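You operate a simulated robot arm through the tools that you are given. There is no shell and no other tool. Be economical: measure what you need, move in short steps, check, and stop when the job is done.

The job below is to be done with a simulated robot arm. You get a single attempt, and the scene is never put back.

JOB
Eject the slug from the yellow-banded mould, put it in the steel tray.
Fine: push it up with the orange lever and set the lever back; the other slugs stay in their moulds.

It is judged by the outcome, as a careful person would: the job done as asked, and still so three seconds after it is handed in. It fails if anything else is knocked over, pushed out of place, dropped, spilled or broken.

ROBOT AND FRAMES
A 6-joint arm with a two-finger parallel gripper, fixed in place. Base frame: the origin is at the foot of the arm, x ahead of it, y to its left, z up. Lengths are in cm, angles in rad, forces in N, time in s.
Its first joint turns from -1.222 to 1.222 rad. Payload 1.9 kg.
The tool frame sits at the grasp point between the pads (the TCP): z along the fingers, y along the line on which they close. The tips reach 2.3 cm beyond it. Largest opening 9.4 cm; finger width 3.8, thickness 1; the body of the gripper, 5.4 by 9.6 cm, starts 3.9 cm behind the TCP.
Orientation is told as [roll, pitch, yaw] about the base's x, y, z axes, in that order, counted from this pose: with the fingers straight down and closing along the base's y, the tool's x points along the base's -x, its y along +y and its z along -z.

CONTROLS
- The arm moves only by the tool servo_tool. Its argument "rows" is a list of rows, each a list of 7 numbers: the shift along the tool's x, y, z in units of 25 mm (1.0 is 25 mm), then the turn, a rotation vector about the tool's x, y, z in units of 5 degrees (1.0 is 5 degrees), then the opening, from 0 (shut) to 1 (fully open). In form: [[dx, dy, dz, ax, ay, az, grip], ...]. A call has 1 to 12 rows; each row shifts and turns the commanded pose from where the row before left it, along the tool's axes as they then stand. A call with a number of a shift or a turn outside -1 to 1 is refused whole. Each row takes 0.2 s and may step no farther than 5 cm and 0.15 rad from the row before; otherwise, or with a gripper value out of range, the whole call is refused. A pose out of reach is approached as far as the arm can. The call stops where the force on the tool passes 40 N (or 10 N more than at its start, if that is more) or the arm is blocked; 0.2 s more then pass. Each finger travels about 10.8 cm/s and halts on what it meets, pressing with about 41 N; the grip force reading is that of the motor and also rises with nothing between the fingers. The clock runs only during rows and for 0.2 s after the last one: add rows that do not move to give the fingers time. It gives the time, the measured TCP pose, the force on the tool (base axes), the opening and the grip force at its end, in the units of the frame above (readings bear some noise), and new pictures: "show" is both (left out), scene, wrist or none.
- Cameras (640 x 400 px; columns grow to the right, rows downward): "scene" is fixed at [7.41, 31.76, 43.49]; the picture's right is [-0.76, -0.65, 0.00], its down [-0.29, 0.35, -0.89] and it looks along [0.58, -0.68, -0.45] (base axes); focal length 214 px, centre (320, 200). "wrist" rides on the gripper at [-3.9, 0, -4.4] in the tool frame; the picture's right is [0.00, -1.00, 0.00], its down [0.97, 0.00, -0.24] and it looks along [0.24, 0.00, 0.97] (tool axes); focal length 218 px, centre (320, 200).
- measure_at(camera, pixels): for up to 12 pixels [column, row] of the newest picture of that camera ("zoom" is the newest enlarged one), the place [x, y, z] in the base frame of the surface seen there, good to about 0.2 cm, but the place of the scene camera against the robot may be out by one fixed shift of up to 1.8 cm in any direction. The clock stands still meanwhile.
- enlarge(camera, box): a new picture of the part [left, top, right, bottom] of that camera's present view, enlarged. The clock stands still meanwhile.
- finish_job(): hands the job in; it is judged then, once.

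Keep the steps short. Do not move on a guess: measure, check each grasp and each placing, and mend mistakes. In all there are 80 turns and 120 pictures (those below and enlarged ones count). Leave the gripper open and the arm clear of the work at the hand-in unless told otherwise, and finish with a single line.

The tools are called after ">>>" by a JSON object that holds its "api" and its "payload". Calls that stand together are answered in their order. servo_tool: Moves the arm, as the interface text tells. Its arguments: {"type":"object","properties":{"rows":{"type":"array","items":{"type":"array","items":{"type":"number"}}},"show":{"type":"string","enum":["both","scene","wrist","none"]}},"required":["rows"]} The other tools are called the same way: measure_at (camera, pixels) gives the place of the surface under pixels of a picture; enlarge (camera, box) takes an enlarged picture of a part of a camera's view; finish_job () hands the job in.

At the start:

```text
time_s: 0.0
position: [27.73, 0.63, 37.94]
ee_rot: [0.0, 0.0, -0.001]
force: [-0.3, -0.1, -0.5]
width: 9.4
finger_force: 0.1
```

scene: 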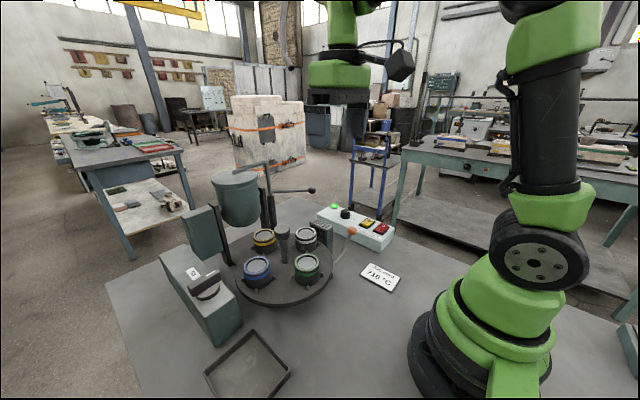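
wrist: 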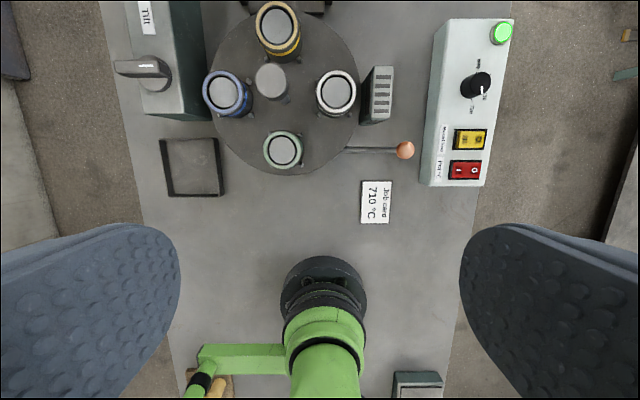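

I see a carousel with four moulds, a tray at wrist (192,167), and an orange-knobbed lever at wrist (404,150). I'll enlarge both views first.

>>> {"api": "enlarge", "payload": {"camera": "scene", "box": [150, 140, 410, 400]}}

>>> {"api": "enlarge", "payload": {"camera": "wrist", "box": [100, 0, 520, 260]}}

>>> {"api": "measure_at", "payload": {"camera": "wrist", "pixels": [[404, 150], [360, 150], [277, 25], [336, 92], [283, 150], [227, 92], [271, 80], [192, 170], [170, 142], [218, 192], [377, 95], [330, 160]]}}

```text
1.54 times, centred on (280, 270) of scene
```

zoom: 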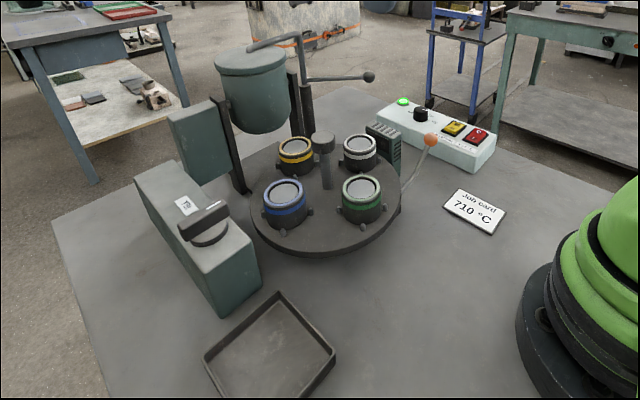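

```text
1.52 times, centred on (310, 130) of wrist
```

zoom: 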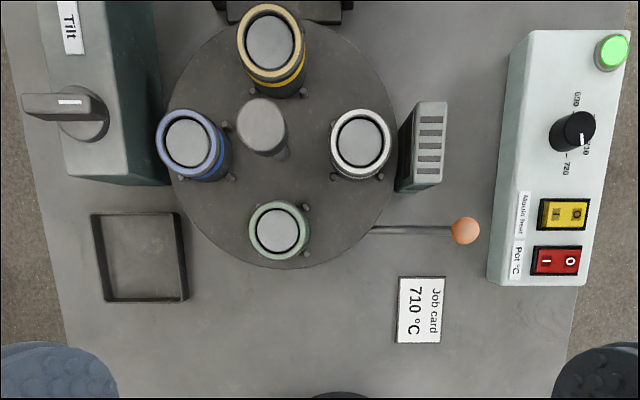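

```text
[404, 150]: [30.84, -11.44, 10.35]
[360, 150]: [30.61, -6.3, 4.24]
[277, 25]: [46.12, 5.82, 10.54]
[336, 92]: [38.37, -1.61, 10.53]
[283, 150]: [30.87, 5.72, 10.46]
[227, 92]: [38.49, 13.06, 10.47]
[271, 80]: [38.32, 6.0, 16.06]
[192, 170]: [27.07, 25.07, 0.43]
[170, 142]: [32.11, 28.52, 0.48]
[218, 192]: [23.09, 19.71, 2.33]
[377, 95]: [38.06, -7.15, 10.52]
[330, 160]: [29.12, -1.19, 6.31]
```

The lever seems to run under the disk towards the green station, so I'll look closer at the lever, the moulds and the hub.

>>> {"api": "enlarge", "payload": {"camera": "scene", "box": [230, 200, 370, 310]}}

>>> {"api": "enlarge", "payload": {"camera": "wrist", "box": [190, 0, 430, 180]}}

>>> {"api": "measure_at", "payload": {"camera": "wrist", "pixels": [[420, 260], [300, 220], [378, 200], [345, 148], [352, 150], [380, 150], [395, 150], [320, 120], [468, 140], [495, 30], [160, 67], [235, 60]]}}

```text
3.64 times, centred on (300, 255) of scene
```

zoom: 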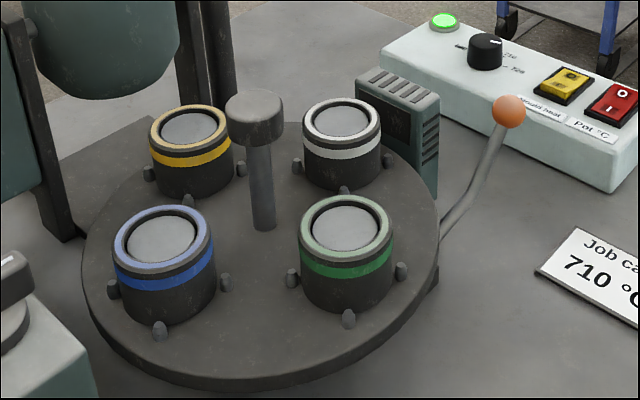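

```text
2.22 times, centred on (310, 90) of wrist
```

zoom: 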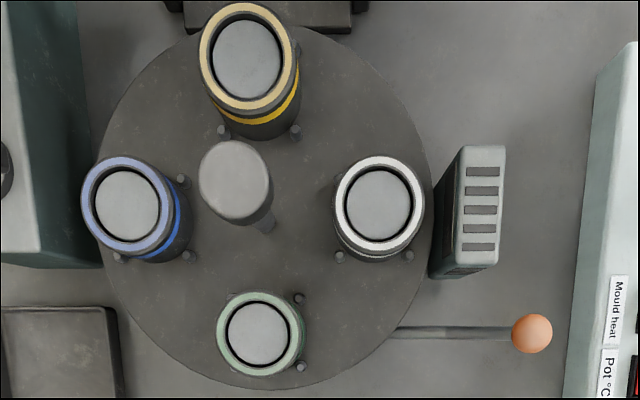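

```text
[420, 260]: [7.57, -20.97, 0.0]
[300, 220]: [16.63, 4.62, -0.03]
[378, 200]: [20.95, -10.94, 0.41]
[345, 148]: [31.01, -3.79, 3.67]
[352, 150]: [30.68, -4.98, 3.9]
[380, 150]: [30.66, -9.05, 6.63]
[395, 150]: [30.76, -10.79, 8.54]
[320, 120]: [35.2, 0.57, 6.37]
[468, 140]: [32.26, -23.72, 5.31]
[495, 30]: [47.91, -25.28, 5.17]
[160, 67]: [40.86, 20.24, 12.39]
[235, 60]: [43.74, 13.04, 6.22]
```

Table is z≈0 and disk top ≈6.2. The lever enters under the front (green) station, so the disk probably has to be indexed by its hub knob. I'll measure the overhead obstacles and calibrate the scene camera against known points.

>>> {"api": "measure_at", "payload": {"camera": "scene", "pixels": [[282, 231], [351, 231], [236, 176], [237, 205], [258, 190], [240, 163], [268, 168], [311, 190], [285, 192], [271, 222], [200, 235], [222, 225]]}}

>>> {"api": "enlarge", "payload": {"camera": "scene", "box": [170, 140, 330, 260]}}

```text
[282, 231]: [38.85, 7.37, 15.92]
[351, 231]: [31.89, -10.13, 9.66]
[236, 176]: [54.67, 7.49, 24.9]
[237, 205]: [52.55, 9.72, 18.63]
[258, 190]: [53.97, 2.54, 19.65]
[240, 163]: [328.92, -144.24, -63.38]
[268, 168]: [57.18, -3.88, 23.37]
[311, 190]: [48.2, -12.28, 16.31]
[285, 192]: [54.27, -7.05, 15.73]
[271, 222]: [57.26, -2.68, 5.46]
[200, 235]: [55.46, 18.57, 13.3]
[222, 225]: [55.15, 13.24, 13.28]
```

```text
3.33 times, centred on (250, 200) of scene
```

zoom: 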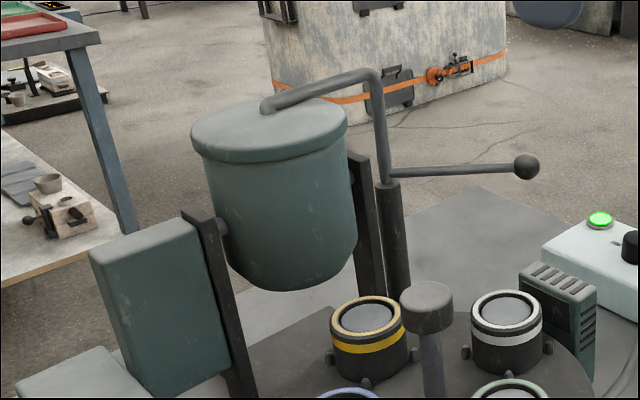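

Scene camera offset is about (+0.7,+1.5,-0.4). The pot sits at x>51, so it is clear of the hub. I'll move above the hub knob at about (38.3, 5.9), staying high at first.

>>> {"api": "servo_tool", "payload": {"rows": [[-0.71, 0.35, 0.85, 0, 0, 0, 1], [-0.71, 0.35, 0.85, 0, 0, 0, 1], [-0.71, 0.35, 0.85, 0, 0, 0, 1], [-0.71, 0.35, 0.85, 0, 0, 0, 1], [-0.71, 0.35, 0.85, 0, 0, 0, 1], [-0.71, 0.35, 0.85, 0, 0, 0, 1], [0, 0, 0, 0, 0, 0, 1]]}}

```text
time_s: 1.6
position: [38.32, 5.86, 25.33]
ee_rot: [0.001, 0.0, -0.001]
force: [0.9, 0.1, -0.9]
width: 9.38
finger_force: 0.1
```

scene: 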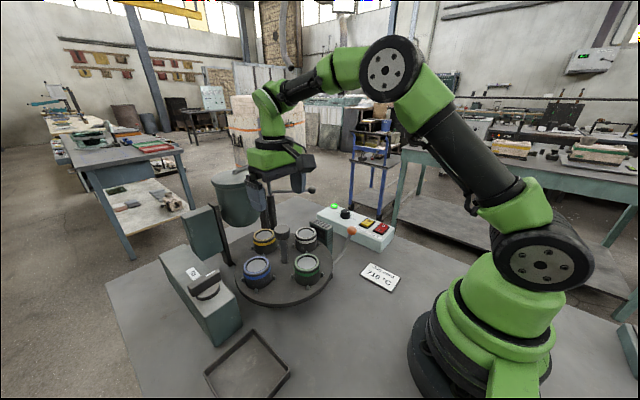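
wrist: 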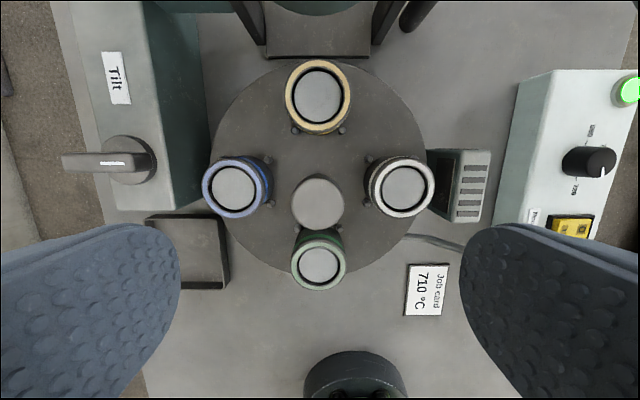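

The gripper is over the hub. I'll measure the knob edges and height, and the pot lip.

>>> {"api": "measure_at", "payload": {"camera": "wrist", "pixels": [[318, 202], [293, 202], [343, 202], [318, 180], [318, 224], [317, 95], [404, 187], [235, 190], [318, 265], [318, 8], [413, 20], [150, 160]]}}

>>> {"api": "enlarge", "payload": {"camera": "wrist", "box": [190, 50, 450, 300]}}

```text
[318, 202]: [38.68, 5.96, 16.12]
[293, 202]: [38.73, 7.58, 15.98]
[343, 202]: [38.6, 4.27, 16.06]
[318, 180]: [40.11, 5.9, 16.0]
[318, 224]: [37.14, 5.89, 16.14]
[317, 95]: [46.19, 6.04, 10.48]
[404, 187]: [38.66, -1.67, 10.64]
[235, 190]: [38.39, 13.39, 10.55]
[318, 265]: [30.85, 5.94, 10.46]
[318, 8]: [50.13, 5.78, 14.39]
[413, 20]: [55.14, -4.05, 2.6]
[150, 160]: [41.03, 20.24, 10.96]
```

```text
1.60 times, centred on (320, 175) of wrist
```

zoom: 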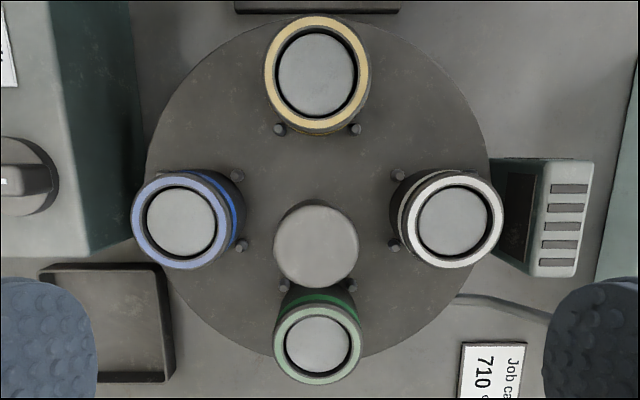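

Knob centre is (38.6, 5.95), diameter 3.3, top z 16.1. I'll pre-turn the wrist -90° above it, so I can then turn the knob 180° in one grip.

>>> {"api": "servo_tool", "payload": {"rows": [[-0.1, 0.04, 0, 0, 0, -1, 1], [0, 0, 0, 0, 0, -1, 1], [0, 0, 0, 0, 0, -1, 1], [0, 0, 0, 0, 0, -1, 1], [0, 0, 0, 0, 0, -1, 1], [0, 0, 0, 0, 0, -1, 1], [0, 0, 0, 0, 0, -1, 1], [0, 0, 0, 0, 0, -1, 1], [0, 0, 0, 0, 0, -1, 1], [0, 0, 0, 0, 0, -1, 1], [0, 0, 0, 0, 0, -1, 1], [0, 0, 0, 0, 0, -1, 1]], "show": "none"}}

>>> {"api": "servo_tool", "payload": {"rows": [[0, 0, 0, 0, 0, -1, 0.7], [0, 0, 0, 0, 0, -1, 0.7], [0, 0, 0, 0, 0, -1, 0.7], [0, 0, 0, 0, 0, -1, 0.7], [0, 0, 0, 0, 0, -1, 0.7], [0, 0, 0, 0, 0, -1, 0.7], [0, 0, 0, 0, 0, 0, 0.7]]}}

```text
time_s: 4.2
position: [38.52, 6.02, 25.34]
ee_rot: [-0.001, -0.001, 1.047]
force: [-0.4, 0.4, 1.2]
width: 9.38
finger_force: 0.0
```

```text
time_s: 5.8
position: [38.59, 6.02, 25.3]
ee_rot: [0.0, 0.001, 1.571]
force: [-0.6, 0.5, 0.9]
width: 6.59
finger_force: 0.0
```

scene: 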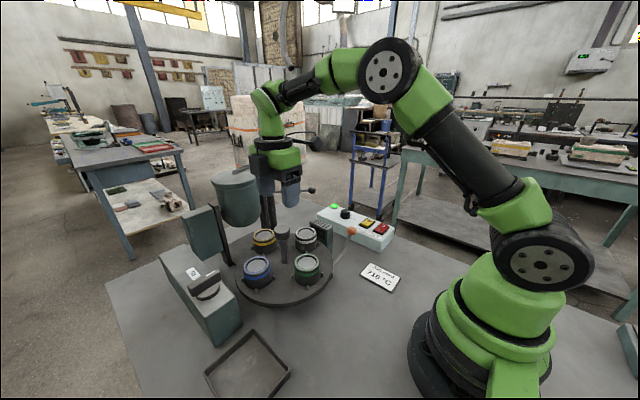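
wrist: 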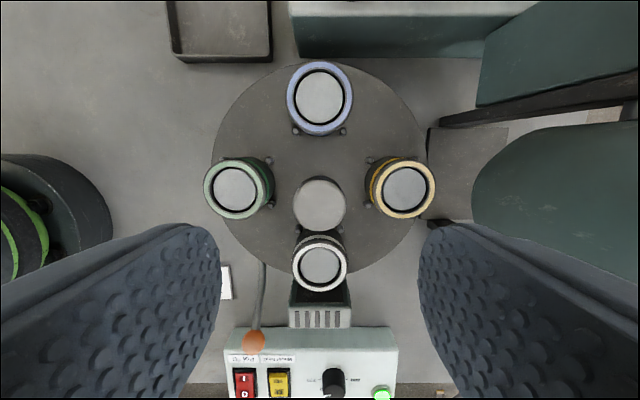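

The view matches and the fingers now close along x, clear of the pot. I'll descend 9.8 cm onto the knob.

>>> {"api": "servo_tool", "payload": {"rows": [[0, 0, 0.8, 0, 0, 0, 0.7], [0, 0, 0.8, 0, 0, 0, 0.7], [0, 0, 0.8, 0, 0, 0, 0.7], [0, 0, 0.8, 0, 0, 0, 0.7], [0, 0, 0.72, 0, 0, 0, 0.7], [0, 0, 0, 0, 0, 0, 0.7]]}}

```text
time_s: 7.2
position: [38.64, 5.99, 15.32]
ee_rot: [0.001, 0.001, 1.569]
force: [0.1, -0.2, 0.5]
width: 6.55
finger_force: 0.1
```

scene: 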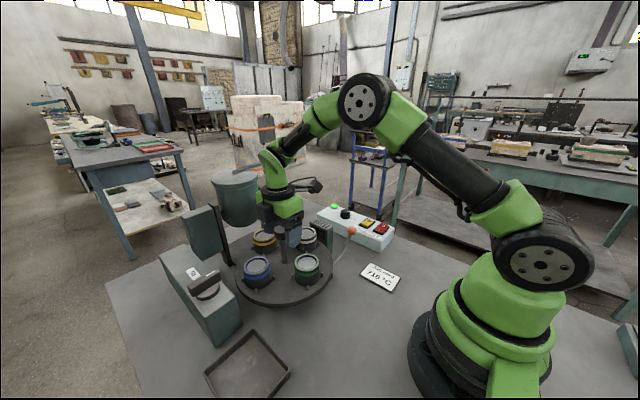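
wrist: 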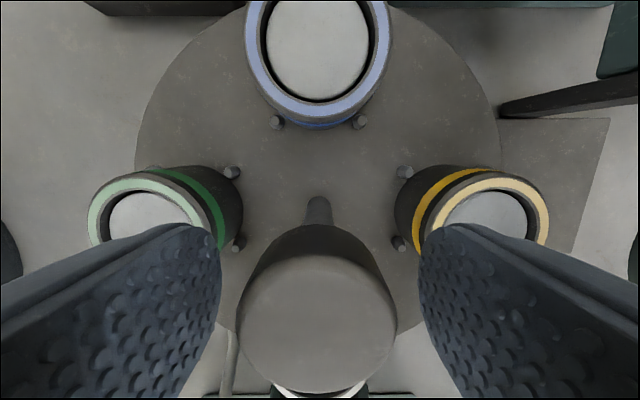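

The knob at (318,325) is centred between the pads. I'll close, and turn 10° as a test.

>>> {"api": "servo_tool", "payload": {"rows": [[0, 0, 0, 0, 0, 0, 0], [0, 0, 0, 0, 0, 0, 0], [0, 0, 0, 0, 0, 0, 0]], "show": "none"}}

>>> {"api": "servo_tool", "payload": {"rows": [[0, 0, 0, 0, 0, 0.5, 0], [0, 0, 0, 0, 0, 0.5, 0], [0, 0, 0, 0, 0, 0.5, 0], [0, 0, 0, 0, 0, 0.5, 0], [0, 0, 0, 0, 0, 0, 0]]}}

```text
time_s: 8.0
position: [38.55, 6.01, 15.43]
ee_rot: [0.003, 0.0, 1.566]
force: [-18.9, -2.5, 4.8]
width: 3.56
finger_force: 45.1
```

```text
time_s: 9.2
position: [38.52, 6.06, 15.29]
ee_rot: [0.002, 0.001, 1.392]
force: [-22.1, -3.2, -6.3]
width: 3.54
finger_force: 45.1
```

scene: 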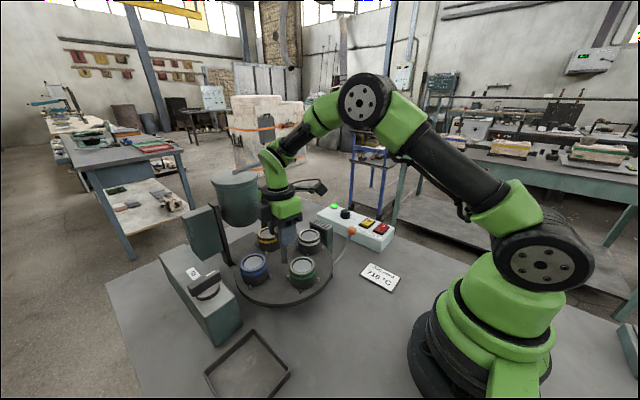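
wrist: 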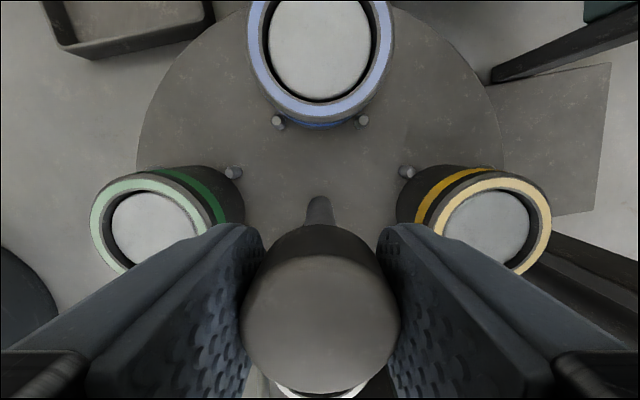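

The disk turns with the knob. There's a steady -22 N side force in x, so I'll ease the tool 0.2 cm toward -x and continue turning.

>>> {"api": "servo_tool", "payload": {"rows": [[0, 0.08, 0, 0, 0, 0, 0], [0, 0, 0, 0, 0, 1, 0], [0, 0, 0, 0, 0, 1, 0], [0, 0, 0, 0, 0, 1, 0], [0, 0, 0, 0, 0, 1, 0], [0, 0, 0, 0, 0, 1, 0], [0, 0, 0, 0, 0, 1, 0]], "show": "scene"}}

```text
time_s: 10.8
position: [38.54, 5.91, 15.59]
ee_rot: [-0.004, -0.003, 0.87]
force: [31.1, -6.7, -20.9]
width: 3.54
finger_force: 45.2
```

scene: 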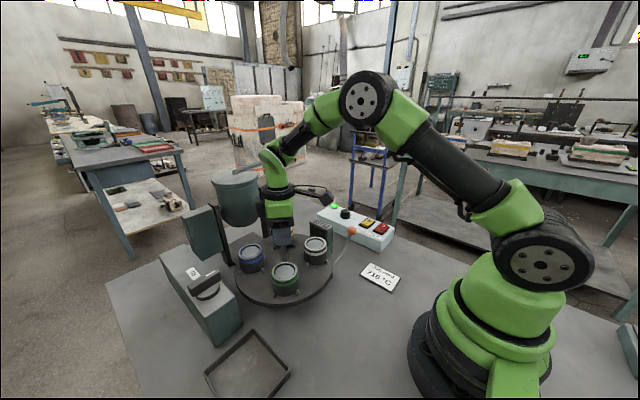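

The force flipped to +31 N, so I over-corrected. I'll shift back about half of that and continue.

>>> {"api": "servo_tool", "payload": {"rows": [[-0.03, -0.037, 0.02, 0, 0, 0, 0], [0, 0, 0, 0, 0, 1, 0], [0, 0, 0, 0, 0, 1, 0], [0, 0, 0, 0, 0, 1, 0], [0, 0, 0, 0, 0, 1, 0], [0, 0, 0, 0, 0, 1, 0], [0, 0, 0, 0, 0, 1, 0], [0, 0, 0, 0, 0, 0, 0]], "show": "none"}}

```text
time_s: 12.6
position: [38.49, 5.98, 15.45]
ee_rot: [0.001, -0.002, 0.345]
force: [-5.0, -10.3, 27.7]
width: 3.55
finger_force: 44.7
```

Lateral force is low now, with 70° done. I'll continue in 8-step chunks.

>>> {"api": "servo_tool", "payload": {"rows": [[0, 0, 0, 0, 0, 1, 0], [0, 0, 0, 0, 0, 1, 0], [0, 0, 0, 0, 0, 1, 0], [0, 0, 0, 0, 0, 1, 0], [0, 0, 0, 0, 0, 1, 0], [0, 0, 0, 0, 0, 1, 0], [0, 0, 0, 0, 0, 1, 0], [0, 0, 0, 0, 0, 1, 0], [0, 0, 0, 0, 0, 0, 0]], "show": "scene"}}

```text
time_s: 14.6
position: [38.53, 5.89, 15.36]
ee_rot: [0.002, -0.001, -0.354]
force: [18.1, -11.3, 1.1]
width: 3.53
finger_force: 44.6
```

scene: 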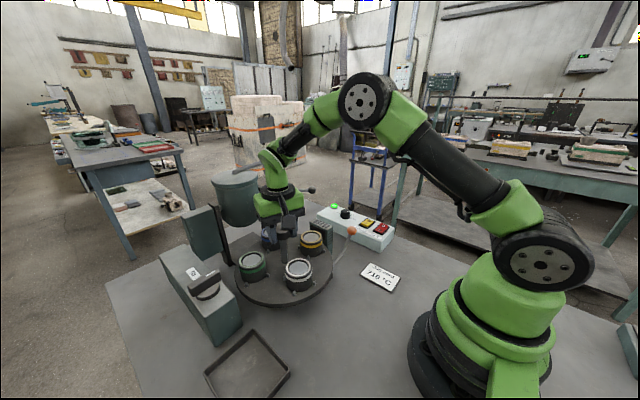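

It's turning fine, with yellow now at (311,243). 70° remain.

>>> {"api": "servo_tool", "payload": {"rows": [[0, 0, 0, 0, 0, 1, 0], [0, 0, 0, 0, 0, 1, 0], [0, 0, 0, 0, 0, 1, 0], [0, 0, 0, 0, 0, 1, 0], [0, 0, 0, 0, 0, 1, 0], [0, 0, 0, 0, 0, 1, 0], [0, 0, 0, 0, 0, 1, 0], [0, 0, 0, 0, 0, 0, 0]], "show": "none"}}

>>> {"api": "servo_tool", "payload": {"rows": [[0, 0, 0, 0, 0, 1, 0], [0, 0, 0, 0, 0, 1, 0], [0, 0, 0, 0, 0, 1, 0], [0, 0, 0, 0, 0, 1, 0], [0, 0, 0, 0, 0, 1, 0], [0, 0, 0, 0, 0, 1, 0], [0, 0, 0, 0, 0, 1, 0], [0, 0, 0, 0, 0, 0, 0]]}}

```text
time_s: 16.4
position: [38.59, 6.08, 15.39]
ee_rot: [0.001, 0.002, -0.962]
force: [5.6, 6.0, -3.9]
width: 3.53
finger_force: 44.9
```

```text
time_s: 18.2
position: [38.51, 6.06, 15.41]
ee_rot: [0.0, 0.0, -1.574]
force: [6.0, 16.1, -6.7]
width: 3.55
finger_force: 44.5
```

scene: 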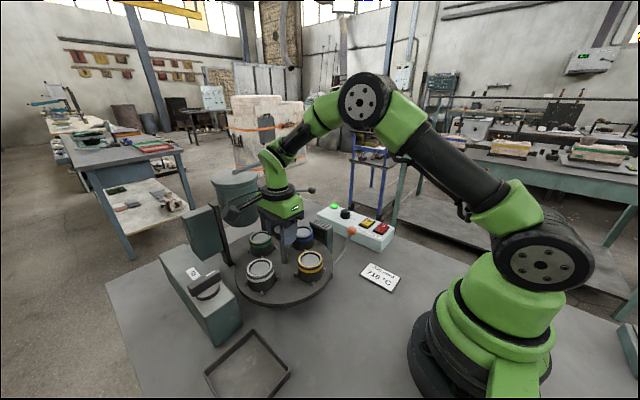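
wrist: 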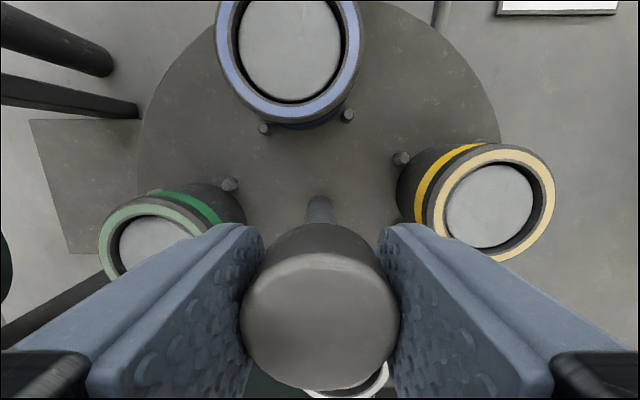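

The disk lags slightly because the grip slipped. I'll measure the mould centres.

>>> {"api": "measure_at", "payload": {"camera": "wrist", "pixels": [[488, 206], [290, 45], [150, 240], [490, 165], [320, 300]]}}

```text
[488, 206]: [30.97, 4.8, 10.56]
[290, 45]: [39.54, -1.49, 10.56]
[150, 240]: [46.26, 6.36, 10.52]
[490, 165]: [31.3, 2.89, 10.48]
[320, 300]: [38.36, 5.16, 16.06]
```

The disk is about 8° short, so I'll turn a further 8°.

>>> {"api": "servo_tool", "payload": {"rows": [[0, 0, 0, 0, 0, 0.4, 0], [0, 0, 0, 0, 0, 0.4, 0], [0, 0, 0, 0, 0, 0.4, 0], [0, 0, 0, 0, 0, 0.4, 0], [0, 0, 0, 0, 0, 0, 0]], "show": "wrist"}}

```text
time_s: 19.4
position: [38.52, 6.04, 15.52]
ee_rot: [0.002, 0.001, -1.71]
force: [14.6, 22.3, -12.1]
width: 3.54
finger_force: 44.6
```

wrist: 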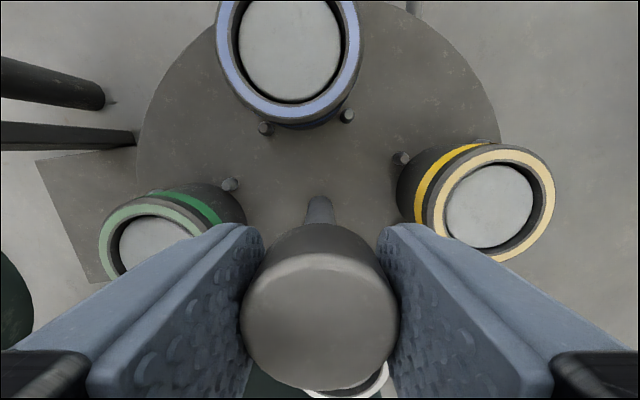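

>>> {"api": "measure_at", "payload": {"camera": "wrist", "pixels": [[488, 206], [290, 45], [150, 240]]}}

```text
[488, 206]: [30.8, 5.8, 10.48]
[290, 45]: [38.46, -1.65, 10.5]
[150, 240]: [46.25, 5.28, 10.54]
```

Yellow is at (30.8, 5.8) and blue at (38.46, -1.65), matching the original stations. I'll release gently and rise.

>>> {"api": "servo_tool", "payload": {"rows": [[0, 0, 0, 0, 0, 0, 0.6], [0, 0, 0, 0, 0, 0, 0.6], [0, 0, 0, 0, 0, 0, 0.6], [0, 0, -0.8, 0, 0, 0, 0.6], [0, 0, -0.8, 0, 0, 0, 0.6], [0, 0, -0.8, 0, 0, 0, 0.6], [0, 0, -0.8, 0, 0, 0, 0.6], [0, 0, -0.8, 0, 0, 0, 0.6], [0, 0, 0, 0, 0, 0, 0.6]]}}

```text
time_s: 21.4
position: [38.39, 5.97, 25.62]
ee_rot: [-0.001, 0.001, -1.712]
force: [-0.6, -0.3, -0.2]
width: 5.63
finger_force: 0.1
```

scene: 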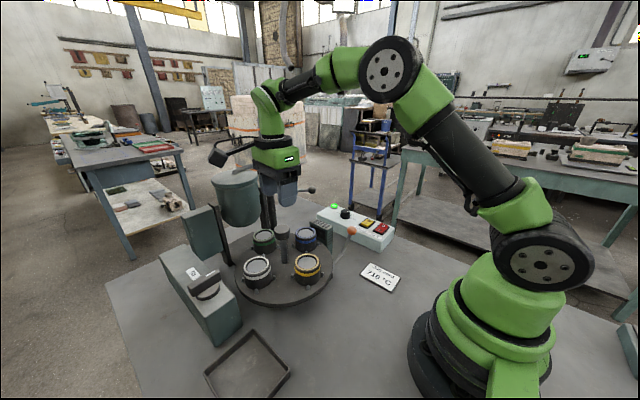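
wrist: 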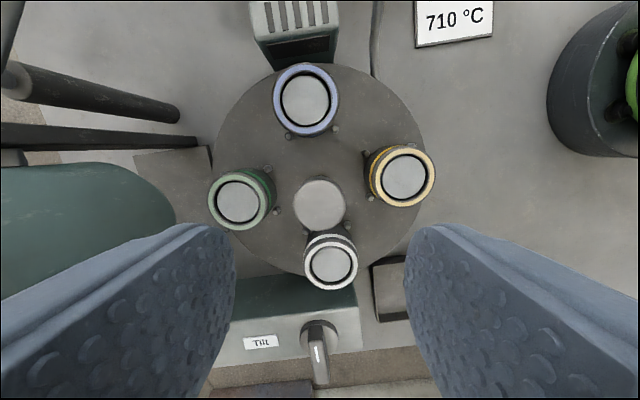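

The yellow mould now sits at the front station. Next I go above the lever ball at about (30.85, -11.4), squaring the wrist to -90°.

>>> {"api": "servo_tool", "payload": {"rows": [[0, 0, 0, 0, 0, -0.8, 0.6], [0, 0, 0, 0, 0, -0.8, 0.6], [-0.87, -0.378, 0.2, 0, 0, 0, 0.6], [-0.87, -0.378, 0.2, 0, 0, 0, 0.6], [-0.87, -0.378, 0.2, 0, 0, 0, 0.6], [-0.87, -0.378, 0.2, 0, 0, 0, 0.6], [-0.87, -0.378, 0.2, 0, 0, 0, 0.6], [-0.87, -0.378, 0.2, 0, 0, 0, 0.6], [-0.87, -0.378, 0.2, 0, 0, 0, 0.6], [-0.87, -0.378, 0.2, 0, 0, 0, 0.6], [0, 0, 0, 0, 0, 0, 0.6]]}}

```text
time_s: 23.8
position: [30.95, -11.43, 21.5]
ee_rot: [-0.001, 0.001, -1.574]
force: [0.3, -0.6, 0.5]
width: 5.64
finger_force: 0.1
```

scene: 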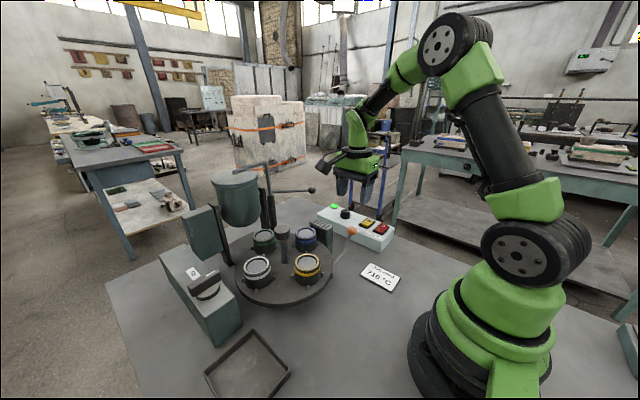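
wrist: 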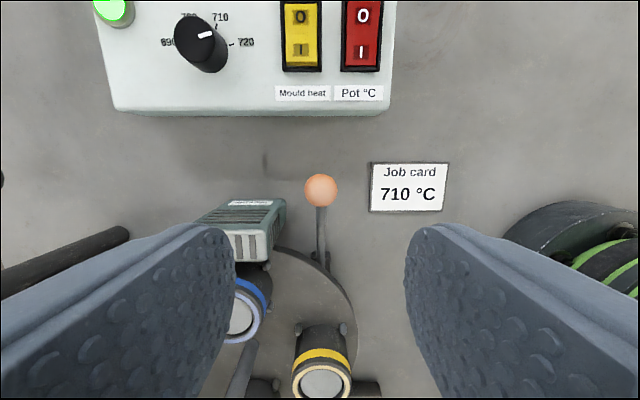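

I see the ball at (320,190) and the box edge at row ~112. I'll measure them, plus the rod and the yellow mould.

>>> {"api": "measure_at", "payload": {"camera": "wrist", "pixels": [[320, 190], [304, 190], [337, 190], [320, 230], [322, 255], [327, 265], [320, 112], [270, 112], [245, 250], [322, 384], [266, 165], [250, 205]]}}

>>> {"api": "enlarge", "payload": {"camera": "scene", "box": [230, 200, 400, 310]}}

```text
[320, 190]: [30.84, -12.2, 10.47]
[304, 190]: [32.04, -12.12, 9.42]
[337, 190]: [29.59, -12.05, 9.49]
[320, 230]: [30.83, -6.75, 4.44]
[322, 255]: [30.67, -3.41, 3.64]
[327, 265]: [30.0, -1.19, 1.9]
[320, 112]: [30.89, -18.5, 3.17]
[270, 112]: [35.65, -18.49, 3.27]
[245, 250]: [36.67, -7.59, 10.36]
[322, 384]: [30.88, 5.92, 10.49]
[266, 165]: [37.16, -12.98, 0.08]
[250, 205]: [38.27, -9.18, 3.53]
```

```text
3.64 times, centred on (315, 255) of scene
```

zoom: 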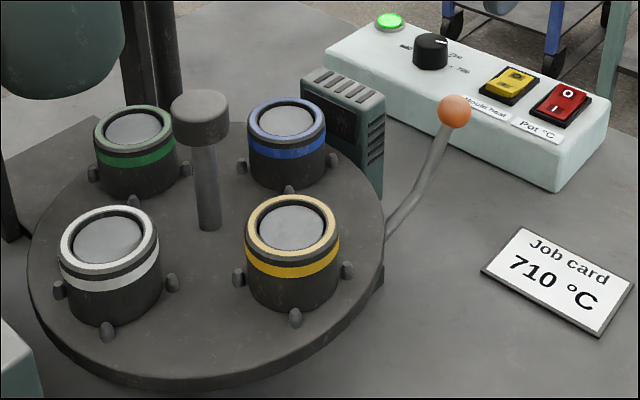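

Ball centre is about (30.83, -12.0, 9.3), radius 1.25, with the box edge at y=-18.5. I'll descend around the ball with the fingers straddling it in x.

>>> {"api": "servo_tool", "payload": {"rows": [[-0.22, -0.04, 0.8, 0, 0, 0, 0.6], [0, 0, 0.8, 0, 0, 0, 0.6], [0, 0, 0.8, 0, 0, 0, 0.6], [0, 0, 0.8, 0, 0, 0, 0.6], [0, 0, 0.8, 0, 0, 0, 0.6], [0, 0, 0.8, 0, 0, 0, 0.6], [0, 0, 0, 0, 0, 0, 0.6]]}}

```text
time_s: 25.4
position: [30.89, -12.02, 9.48]
ee_rot: [0.0, -0.001, -1.572]
force: [-0.9, -0.5, -1.2]
width: 5.64
finger_force: 0.1
```

scene: 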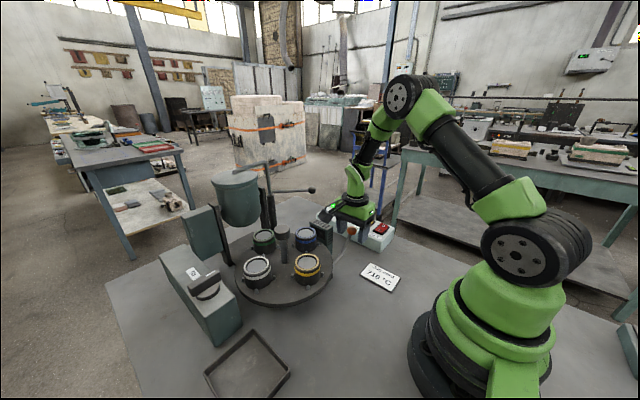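
wrist: 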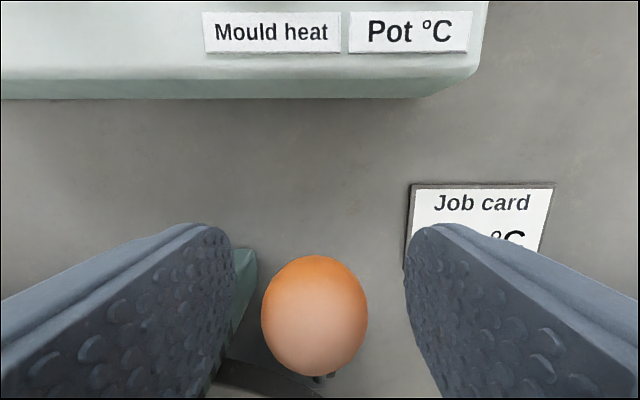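

The ball is centred between the pads. Before pressing, I'll check that the wrist's protruding bracket has clearance above the control box.

>>> {"api": "enlarge", "payload": {"camera": "scene", "box": [290, 150, 430, 270]}}

```text
3.33 times, centred on (360, 210) of scene
```

zoom: 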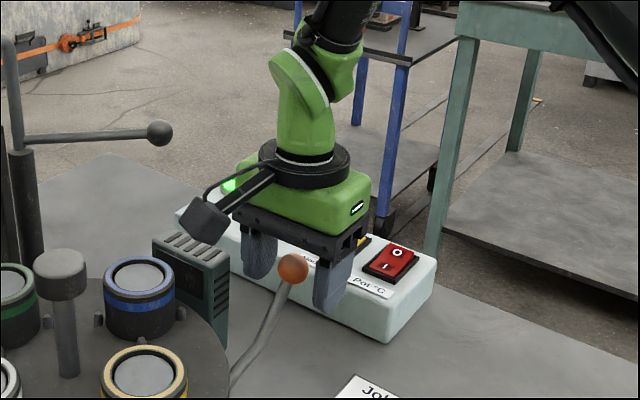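

>>> {"api": "measure_at", "payload": {"camera": "zoom", "pixels": [[203, 220], [200, 238], [230, 205], [185, 245], [160, 245], [220, 260], [292, 269], [190, 225]]}}

```text
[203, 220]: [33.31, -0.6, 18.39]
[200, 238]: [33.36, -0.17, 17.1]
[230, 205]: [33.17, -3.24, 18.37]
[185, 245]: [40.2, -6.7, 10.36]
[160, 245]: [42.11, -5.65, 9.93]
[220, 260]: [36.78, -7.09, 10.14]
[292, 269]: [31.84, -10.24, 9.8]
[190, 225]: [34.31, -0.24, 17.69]
```

The bracket head is about 7 cm above the TCP at (33,-2), clear of everything for a 5 cm press. I'll close on the ball, then test a small downward/outward move.

>>> {"api": "servo_tool", "payload": {"rows": [[0, 0, 0, 0, 0, 0, 0], [0, 0, 0, 0, 0, 0, 0], [0, 0, 0, 0, 0, 0, 0]], "show": "none"}}

>>> {"api": "servo_tool", "payload": {"rows": [[-0.05, 0, 0.1, 0, 0, 0, 0], [-0.05, 0, 0.1, 0, 0, 0, 0], [-0.05, 0, 0.1, 0, 0, 0, 0], [-0.05, 0, 0.1, 0, 0, 0, 0], [0, 0, 0, 0, 0, 0, 0]]}}

```text
time_s: 26.2
position: [30.93, -12.01, 9.35]
ee_rot: [0.006, -0.003, -1.571]
force: [26.0, 2.0, -13.2]
width: 2.5
finger_force: 44.9
```

```text
time_s: 27.4
position: [30.87, -12.37, 8.46]
ee_rot: [0.003, 0.001, -1.572]
force: [22.7, -5.7, 13.6]
width: 2.51
finger_force: 45.3
```

scene: 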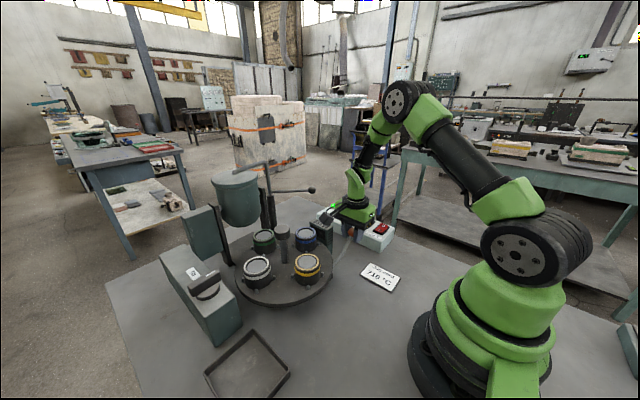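
wrist: 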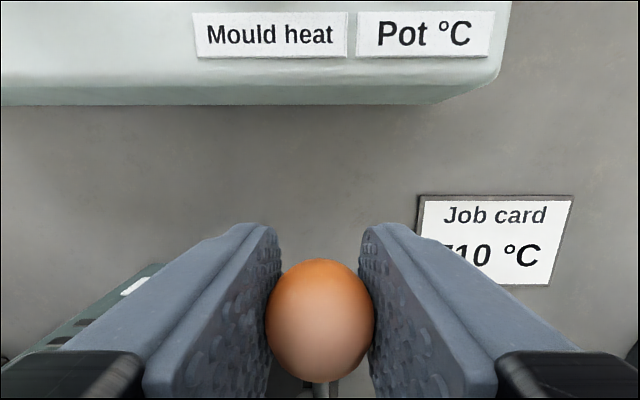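

The lever moves. I'll correct 0.08 cm in x to relieve the side load and press 2 cm further.

>>> {"api": "servo_tool", "payload": {"rows": [[-0.04, 0.035, 0.1, 0, 0, 0, 0], [-0.04, 0, 0.1, 0, 0, 0, 0], [-0.04, 0, 0.1, 0, 0, 0, 0], [-0.04, 0, 0.1, 0, 0, 0, 0], [-0.04, 0, 0.1, 0, 0, 0, 0], [-0.04, 0, 0.1, 0, 0, 0, 0], [-0.03, 0, 0.1, 0, 0, 0, 0], [-0.03, 0, 0.1, 0, 0, 0, 0], [0, 0, 0, 0, 0, 0, 0]], "show": "scene"}}

>>> {"api": "enlarge", "payload": {"camera": "scene", "box": [230, 190, 400, 300]}}

```text
time_s: 29.4
position: [30.93, -13.17, 6.33]
ee_rot: [0.0, 0.004, -1.573]
force: [9.9, 9.4, 5.3]
width: 2.49
finger_force: 44.9
```

scene: 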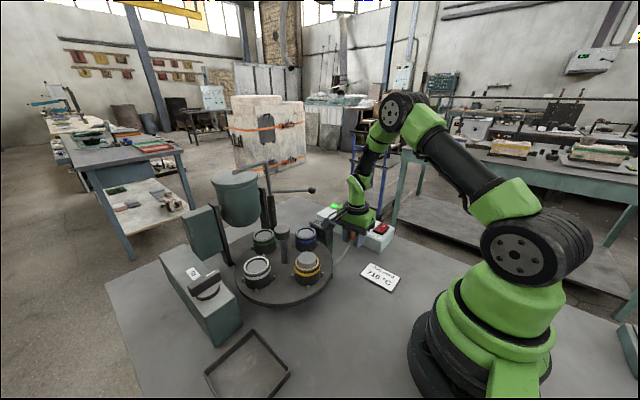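

```text
3.64 times, centred on (315, 245) of scene
```

zoom: 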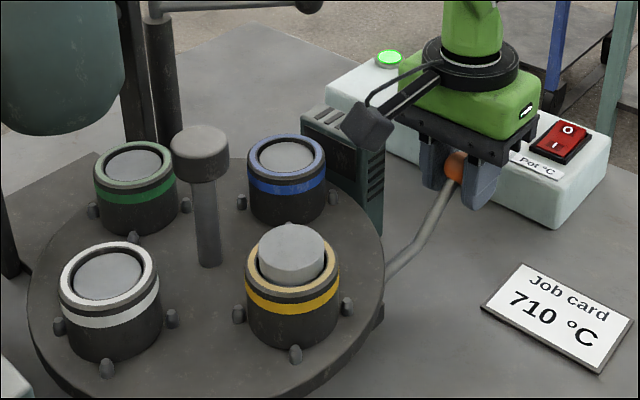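

The yellow slug is rising, now ~2 cm proud. I'll press a bit more, watching for the stop.

>>> {"api": "servo_tool", "payload": {"rows": [[-0.02, 0, 0.1, 0, 0, 0, 0], [-0.02, 0, 0.1, 0, 0, 0, 0], [-0.02, 0, 0.1, 0, 0, 0, 0], [-0.02, 0, 0.1, 0, 0, 0, 0], [0, 0, 0, 0, 0, 0, 0]], "show": "scene"}}

>>> {"api": "enlarge", "payload": {"camera": "scene", "box": [230, 190, 400, 300]}}

```text
time_s: 30.6
position: [30.92, -13.56, 5.4]
ee_rot: [0.0, -0.001, -1.574]
force: [-6.7, -10.1, 8.9]
width: 2.52
finger_force: 44.7
```

scene: 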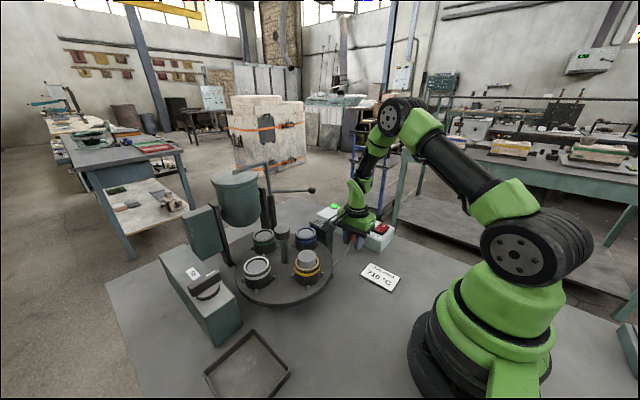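

```text
3.64 times, centred on (315, 245) of scene
```

zoom: 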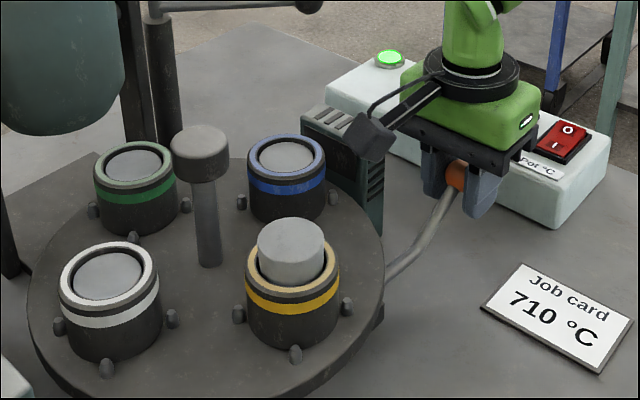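

>>> {"api": "measure_at", "payload": {"camera": "zoom", "pixels": [[290, 235], [292, 258], [290, 293], [108, 275], [454, 176]]}}

```text
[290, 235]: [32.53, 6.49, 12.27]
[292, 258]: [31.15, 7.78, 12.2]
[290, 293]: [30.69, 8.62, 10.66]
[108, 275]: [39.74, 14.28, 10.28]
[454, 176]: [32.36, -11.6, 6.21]
```

The slug is about 2.1 cm proud, enough to grip. I'll test whether it stays up by bringing the lever back along its arc by ~1.3 cm.

>>> {"api": "servo_tool", "payload": {"rows": [[0.02, 0, -0.1, 0, 0, 0, 0], [0.02, 0, -0.1, 0, 0, 0, 0], [0.02, 0, -0.1, 0, 0, 0, 0], [0.02, 0, -0.1, 0, 0, 0, 0], [0.04, 0, -0.1, 0, 0, 0, 0], [0, 0, 0, 0, 0, 0, 0]], "show": "scene"}}

>>> {"api": "enlarge", "payload": {"camera": "scene", "box": [230, 190, 400, 300]}}

```text
time_s: 32.0
position: [30.86, -12.96, 6.75]
ee_rot: [-0.001, 0.002, -1.572]
force: [-6.9, 5.4, -11.0]
width: 2.52
finger_force: 45.0
```

scene: 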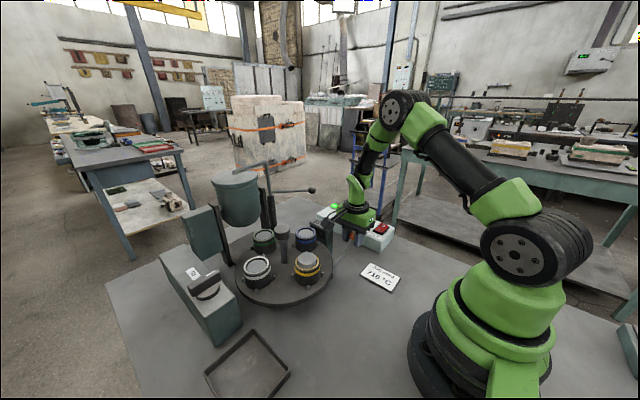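

```text
3.64 times, centred on (315, 245) of scene
```

zoom: 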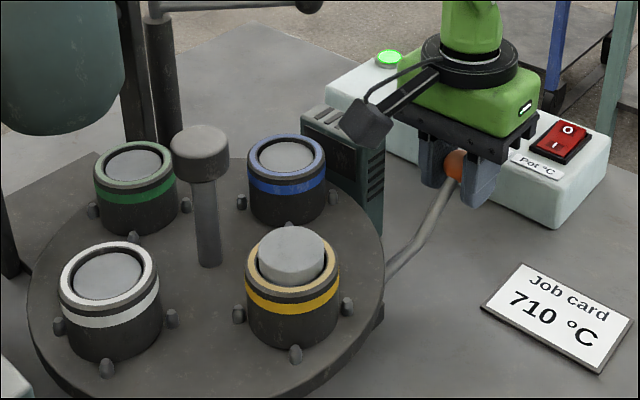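

The slug follows the pin down. The loads are about ±10 N both ways, so the lever looks friction-held. I'll press it down again a bit deeper, then release and see if it holds.

>>> {"api": "servo_tool", "payload": {"rows": [[-0.04, 0, 0.1, 0, 0, 0, 0], [-0.02, 0, 0.1, 0, 0, 0, 0], [-0.02, 0, 0.1, 0, 0, 0, 0], [-0.02, 0, 0.1, 0, 0, 0, 0], [-0.02, 0, 0.1, 0, 0, 0, 0], [-0.02, 0, 0.1, 0, 0, 0, 0], [-0.01, 0, 0.1, 0, 0, 0, 0], [0, 0, 0, 0, 0, 0, 0]], "show": "scene"}}

>>> {"api": "enlarge", "payload": {"camera": "scene", "box": [230, 190, 400, 300]}}

```text
time_s: 33.8
position: [30.95, -13.66, 4.99]
ee_rot: [0.002, -0.001, -1.574]
force: [-13.7, -10.0, 10.2]
width: 2.5
finger_force: 44.6
```

scene: 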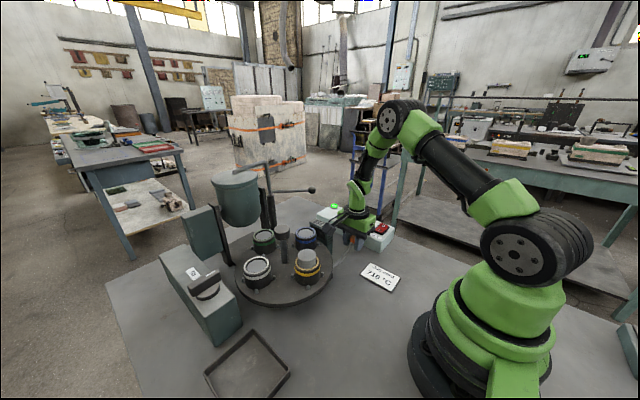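

```text
3.64 times, centred on (315, 245) of scene
```

zoom: 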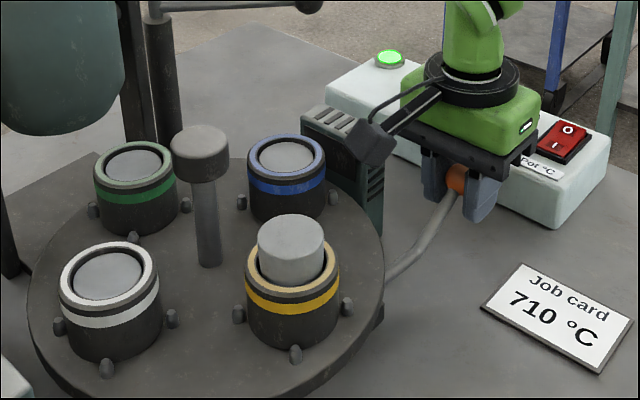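

The slug is ~2.3 cm proud. I'll open the fingers in place and see whether the lever stays down.

>>> {"api": "servo_tool", "payload": {"rows": [[0, 0, 0, 0, 0, 0, 0.5], [0, 0, 0, 0, 0, 0, 0.5], [0, 0, 0, 0, 0, 0, 0.5], [0, 0, 0, 0, 0, 0, 0.5]], "show": "wrist"}}

>>> {"api": "enlarge", "payload": {"camera": "scene", "box": [230, 190, 400, 300]}}

```text
time_s: 34.8
position: [30.91, -13.5, 4.87]
ee_rot: [0.001, 0.0, -1.571]
force: [-0.1, -0.2, 0.3]
width: 4.71
finger_force: 0.1
```

wrist: 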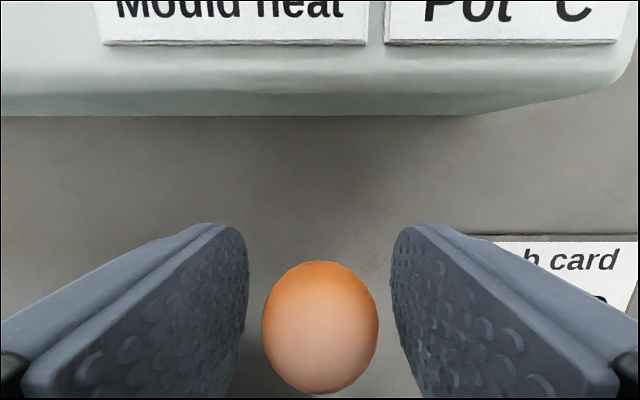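

```text
3.64 times, centred on (315, 245) of scene
```

zoom: 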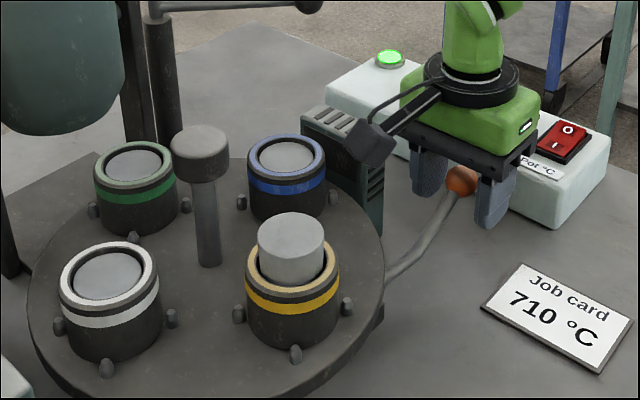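

The lever holds and the slug stays up. I'll rise straight up, then turn the wrist back to yaw 0 for the slug grasp.

>>> {"api": "servo_tool", "payload": {"rows": [[0, 0, -0.8, 0, 0, 0, 0.6], [0, 0, -0.8, 0, 0, 0, 0.6], [0, 0, -0.8, 0, 0, 0, 0.6], [0, 0, -0.8, 0, 0, 0, 0.6], [0, 0, -0.8, 0, 0, -1, 0.6], [0, 0, -0.8, 0, 0, -1, 0.6], [0, 0, -0.8, 0, 0, -1, 0.6], [0, 0, -0.8, 0, 0, -1, 0.6], [0, 0, 0, 0, 0, -1, 0.6], [0, 0, 0, 0, 0, -1, 0.6], [0, 0, 0, 0, 0, -1, 0.6], [0, 0, 0, 0, 0, -1, 0.6]], "show": "none"}}

>>> {"api": "servo_tool", "payload": {"rows": [[0, 0, 0, 0, 0, -1, 0.6], [0, 0, 0, 0, 0, -1, 0.6], [0, 0, 0, 0, 0, -1, 0.6], [0, 0, 0, 0, 0, -1, 0.6], [0, 0, 0, 0, 0, -1, 0.6], [0, 0, 0, 0, 0, -1, 0.6], [0, 0, 0, 0, 0, -1, 0.6], [0, 0, 0, 0, 0, -1, 0.6], [0, 0, 0, 0, 0, -1, 0.6], [0, 0, 0, 0, 0, -1, 0.6], [0, 0, 0, 0, 0, 0, 0.6]], "show": "none"}}

>>> {"api": "servo_tool", "payload": {"rows": [[0, 0.97, 0, 0, 0, 0, 0.6], [0, 0.97, 0, 0, 0, 0, 0.6], [0, 0.97, 0, 0, 0, 0, 0.6], [0, 0.97, 0, 0, 0, 0, 0.6], [0, 0.97, 0, 0, 0, 0, 0.6], [0, 0.97, 0, 0, 0, 0, 0.6], [0, 0.97, 0, 0, 0, 0, 0.6], [0, 0.97, 0, 0, 0, 0, 0.6], [0, 0, 0, 0, 0, 0, 0.6]]}}

```text
time_s: 37.4
position: [30.86, -13.43, 20.86]
ee_rot: [0.003, 0.001, -0.873]
force: [-0.3, 0.2, 0.5]
width: 5.63
finger_force: 0.0
```

```text
time_s: 39.8
position: [30.88, -13.46, 20.93]
ee_rot: [0.001, 0.0, 0.0]
force: [-0.4, 0.0, -0.2]
width: 5.65
finger_force: 0.1
```

```text
time_s: 41.8
position: [31.08, 6.03, 20.96]
ee_rot: [-0.001, 0.001, -0.001]
force: [-1.3, -0.5, 0.3]
width: 5.66
finger_force: 0.1
```

scene: 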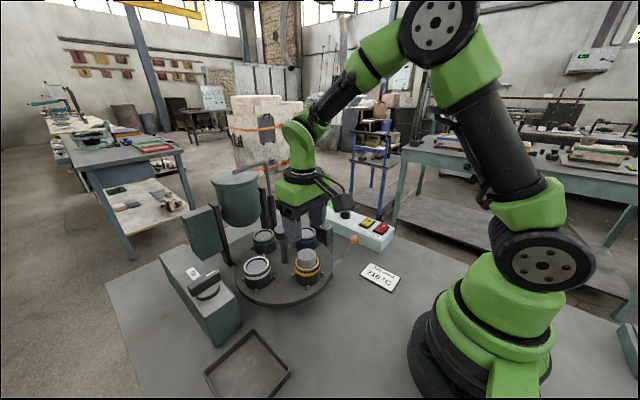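
wrist: 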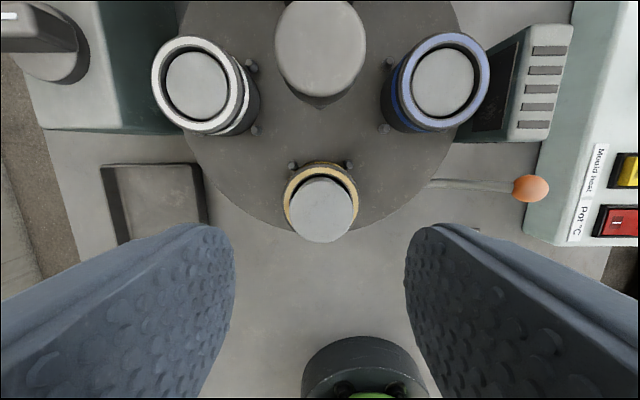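

The slug is at (323,208), with its top facing us, and the tray is at (150,200). I'll measure both.

>>> {"api": "measure_at", "payload": {"camera": "wrist", "pixels": [[324, 210], [292, 210], [356, 210], [324, 182], [324, 240], [300, 178], [150, 200], [107, 168], [196, 168], [115, 240], [205, 205], [400, 90]]}}

```text
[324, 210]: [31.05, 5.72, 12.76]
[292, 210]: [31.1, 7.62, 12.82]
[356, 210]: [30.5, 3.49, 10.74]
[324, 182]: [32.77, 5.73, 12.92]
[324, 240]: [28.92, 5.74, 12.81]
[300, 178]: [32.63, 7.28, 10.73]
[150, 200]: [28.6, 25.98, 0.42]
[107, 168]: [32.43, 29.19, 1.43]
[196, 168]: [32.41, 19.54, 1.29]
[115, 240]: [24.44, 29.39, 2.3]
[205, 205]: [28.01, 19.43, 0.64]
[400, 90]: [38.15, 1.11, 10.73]
```

Slug centre is (30.9, 5.8), diameter ~3.7, top 12.8, rim 10.5. I'll descend to TCP z≈13.2, which puts the tips at 10.9, just above the rim.

>>> {"api": "servo_tool", "payload": {"rows": [[0.07, -0.1, 0.62, 0, 0, 0, 0.6], [0, 0, 0.62, 0, 0, 0, 0.6], [0, 0, 0.62, 0, 0, 0, 0.6], [0, 0, 0.62, 0, 0, 0, 0.6], [0, 0, 0.6, 0, 0, 0, 0.6], [0, 0, 0, 0, 0, 0, 0.6]]}}

>>> {"api": "enlarge", "payload": {"camera": "scene", "box": [230, 190, 400, 300]}}

```text
time_s: 43.2
position: [30.8, 5.64, 13.27]
ee_rot: [-0.001, 0.0, -0.001]
force: [0.3, -0.2, -0.4]
width: 5.64
finger_force: 0.0
```

scene: 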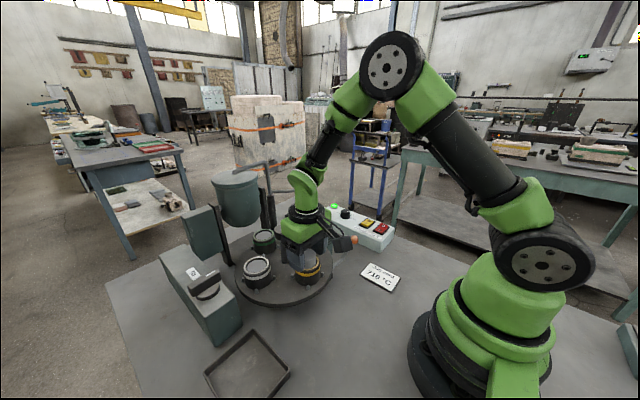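
wrist: 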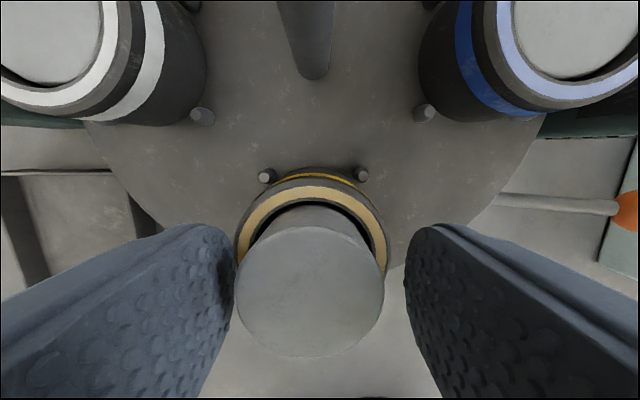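

```text
3.64 times, centred on (315, 245) of scene
```

zoom: 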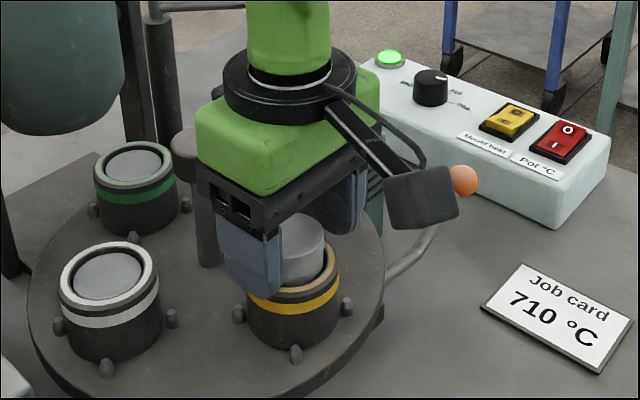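

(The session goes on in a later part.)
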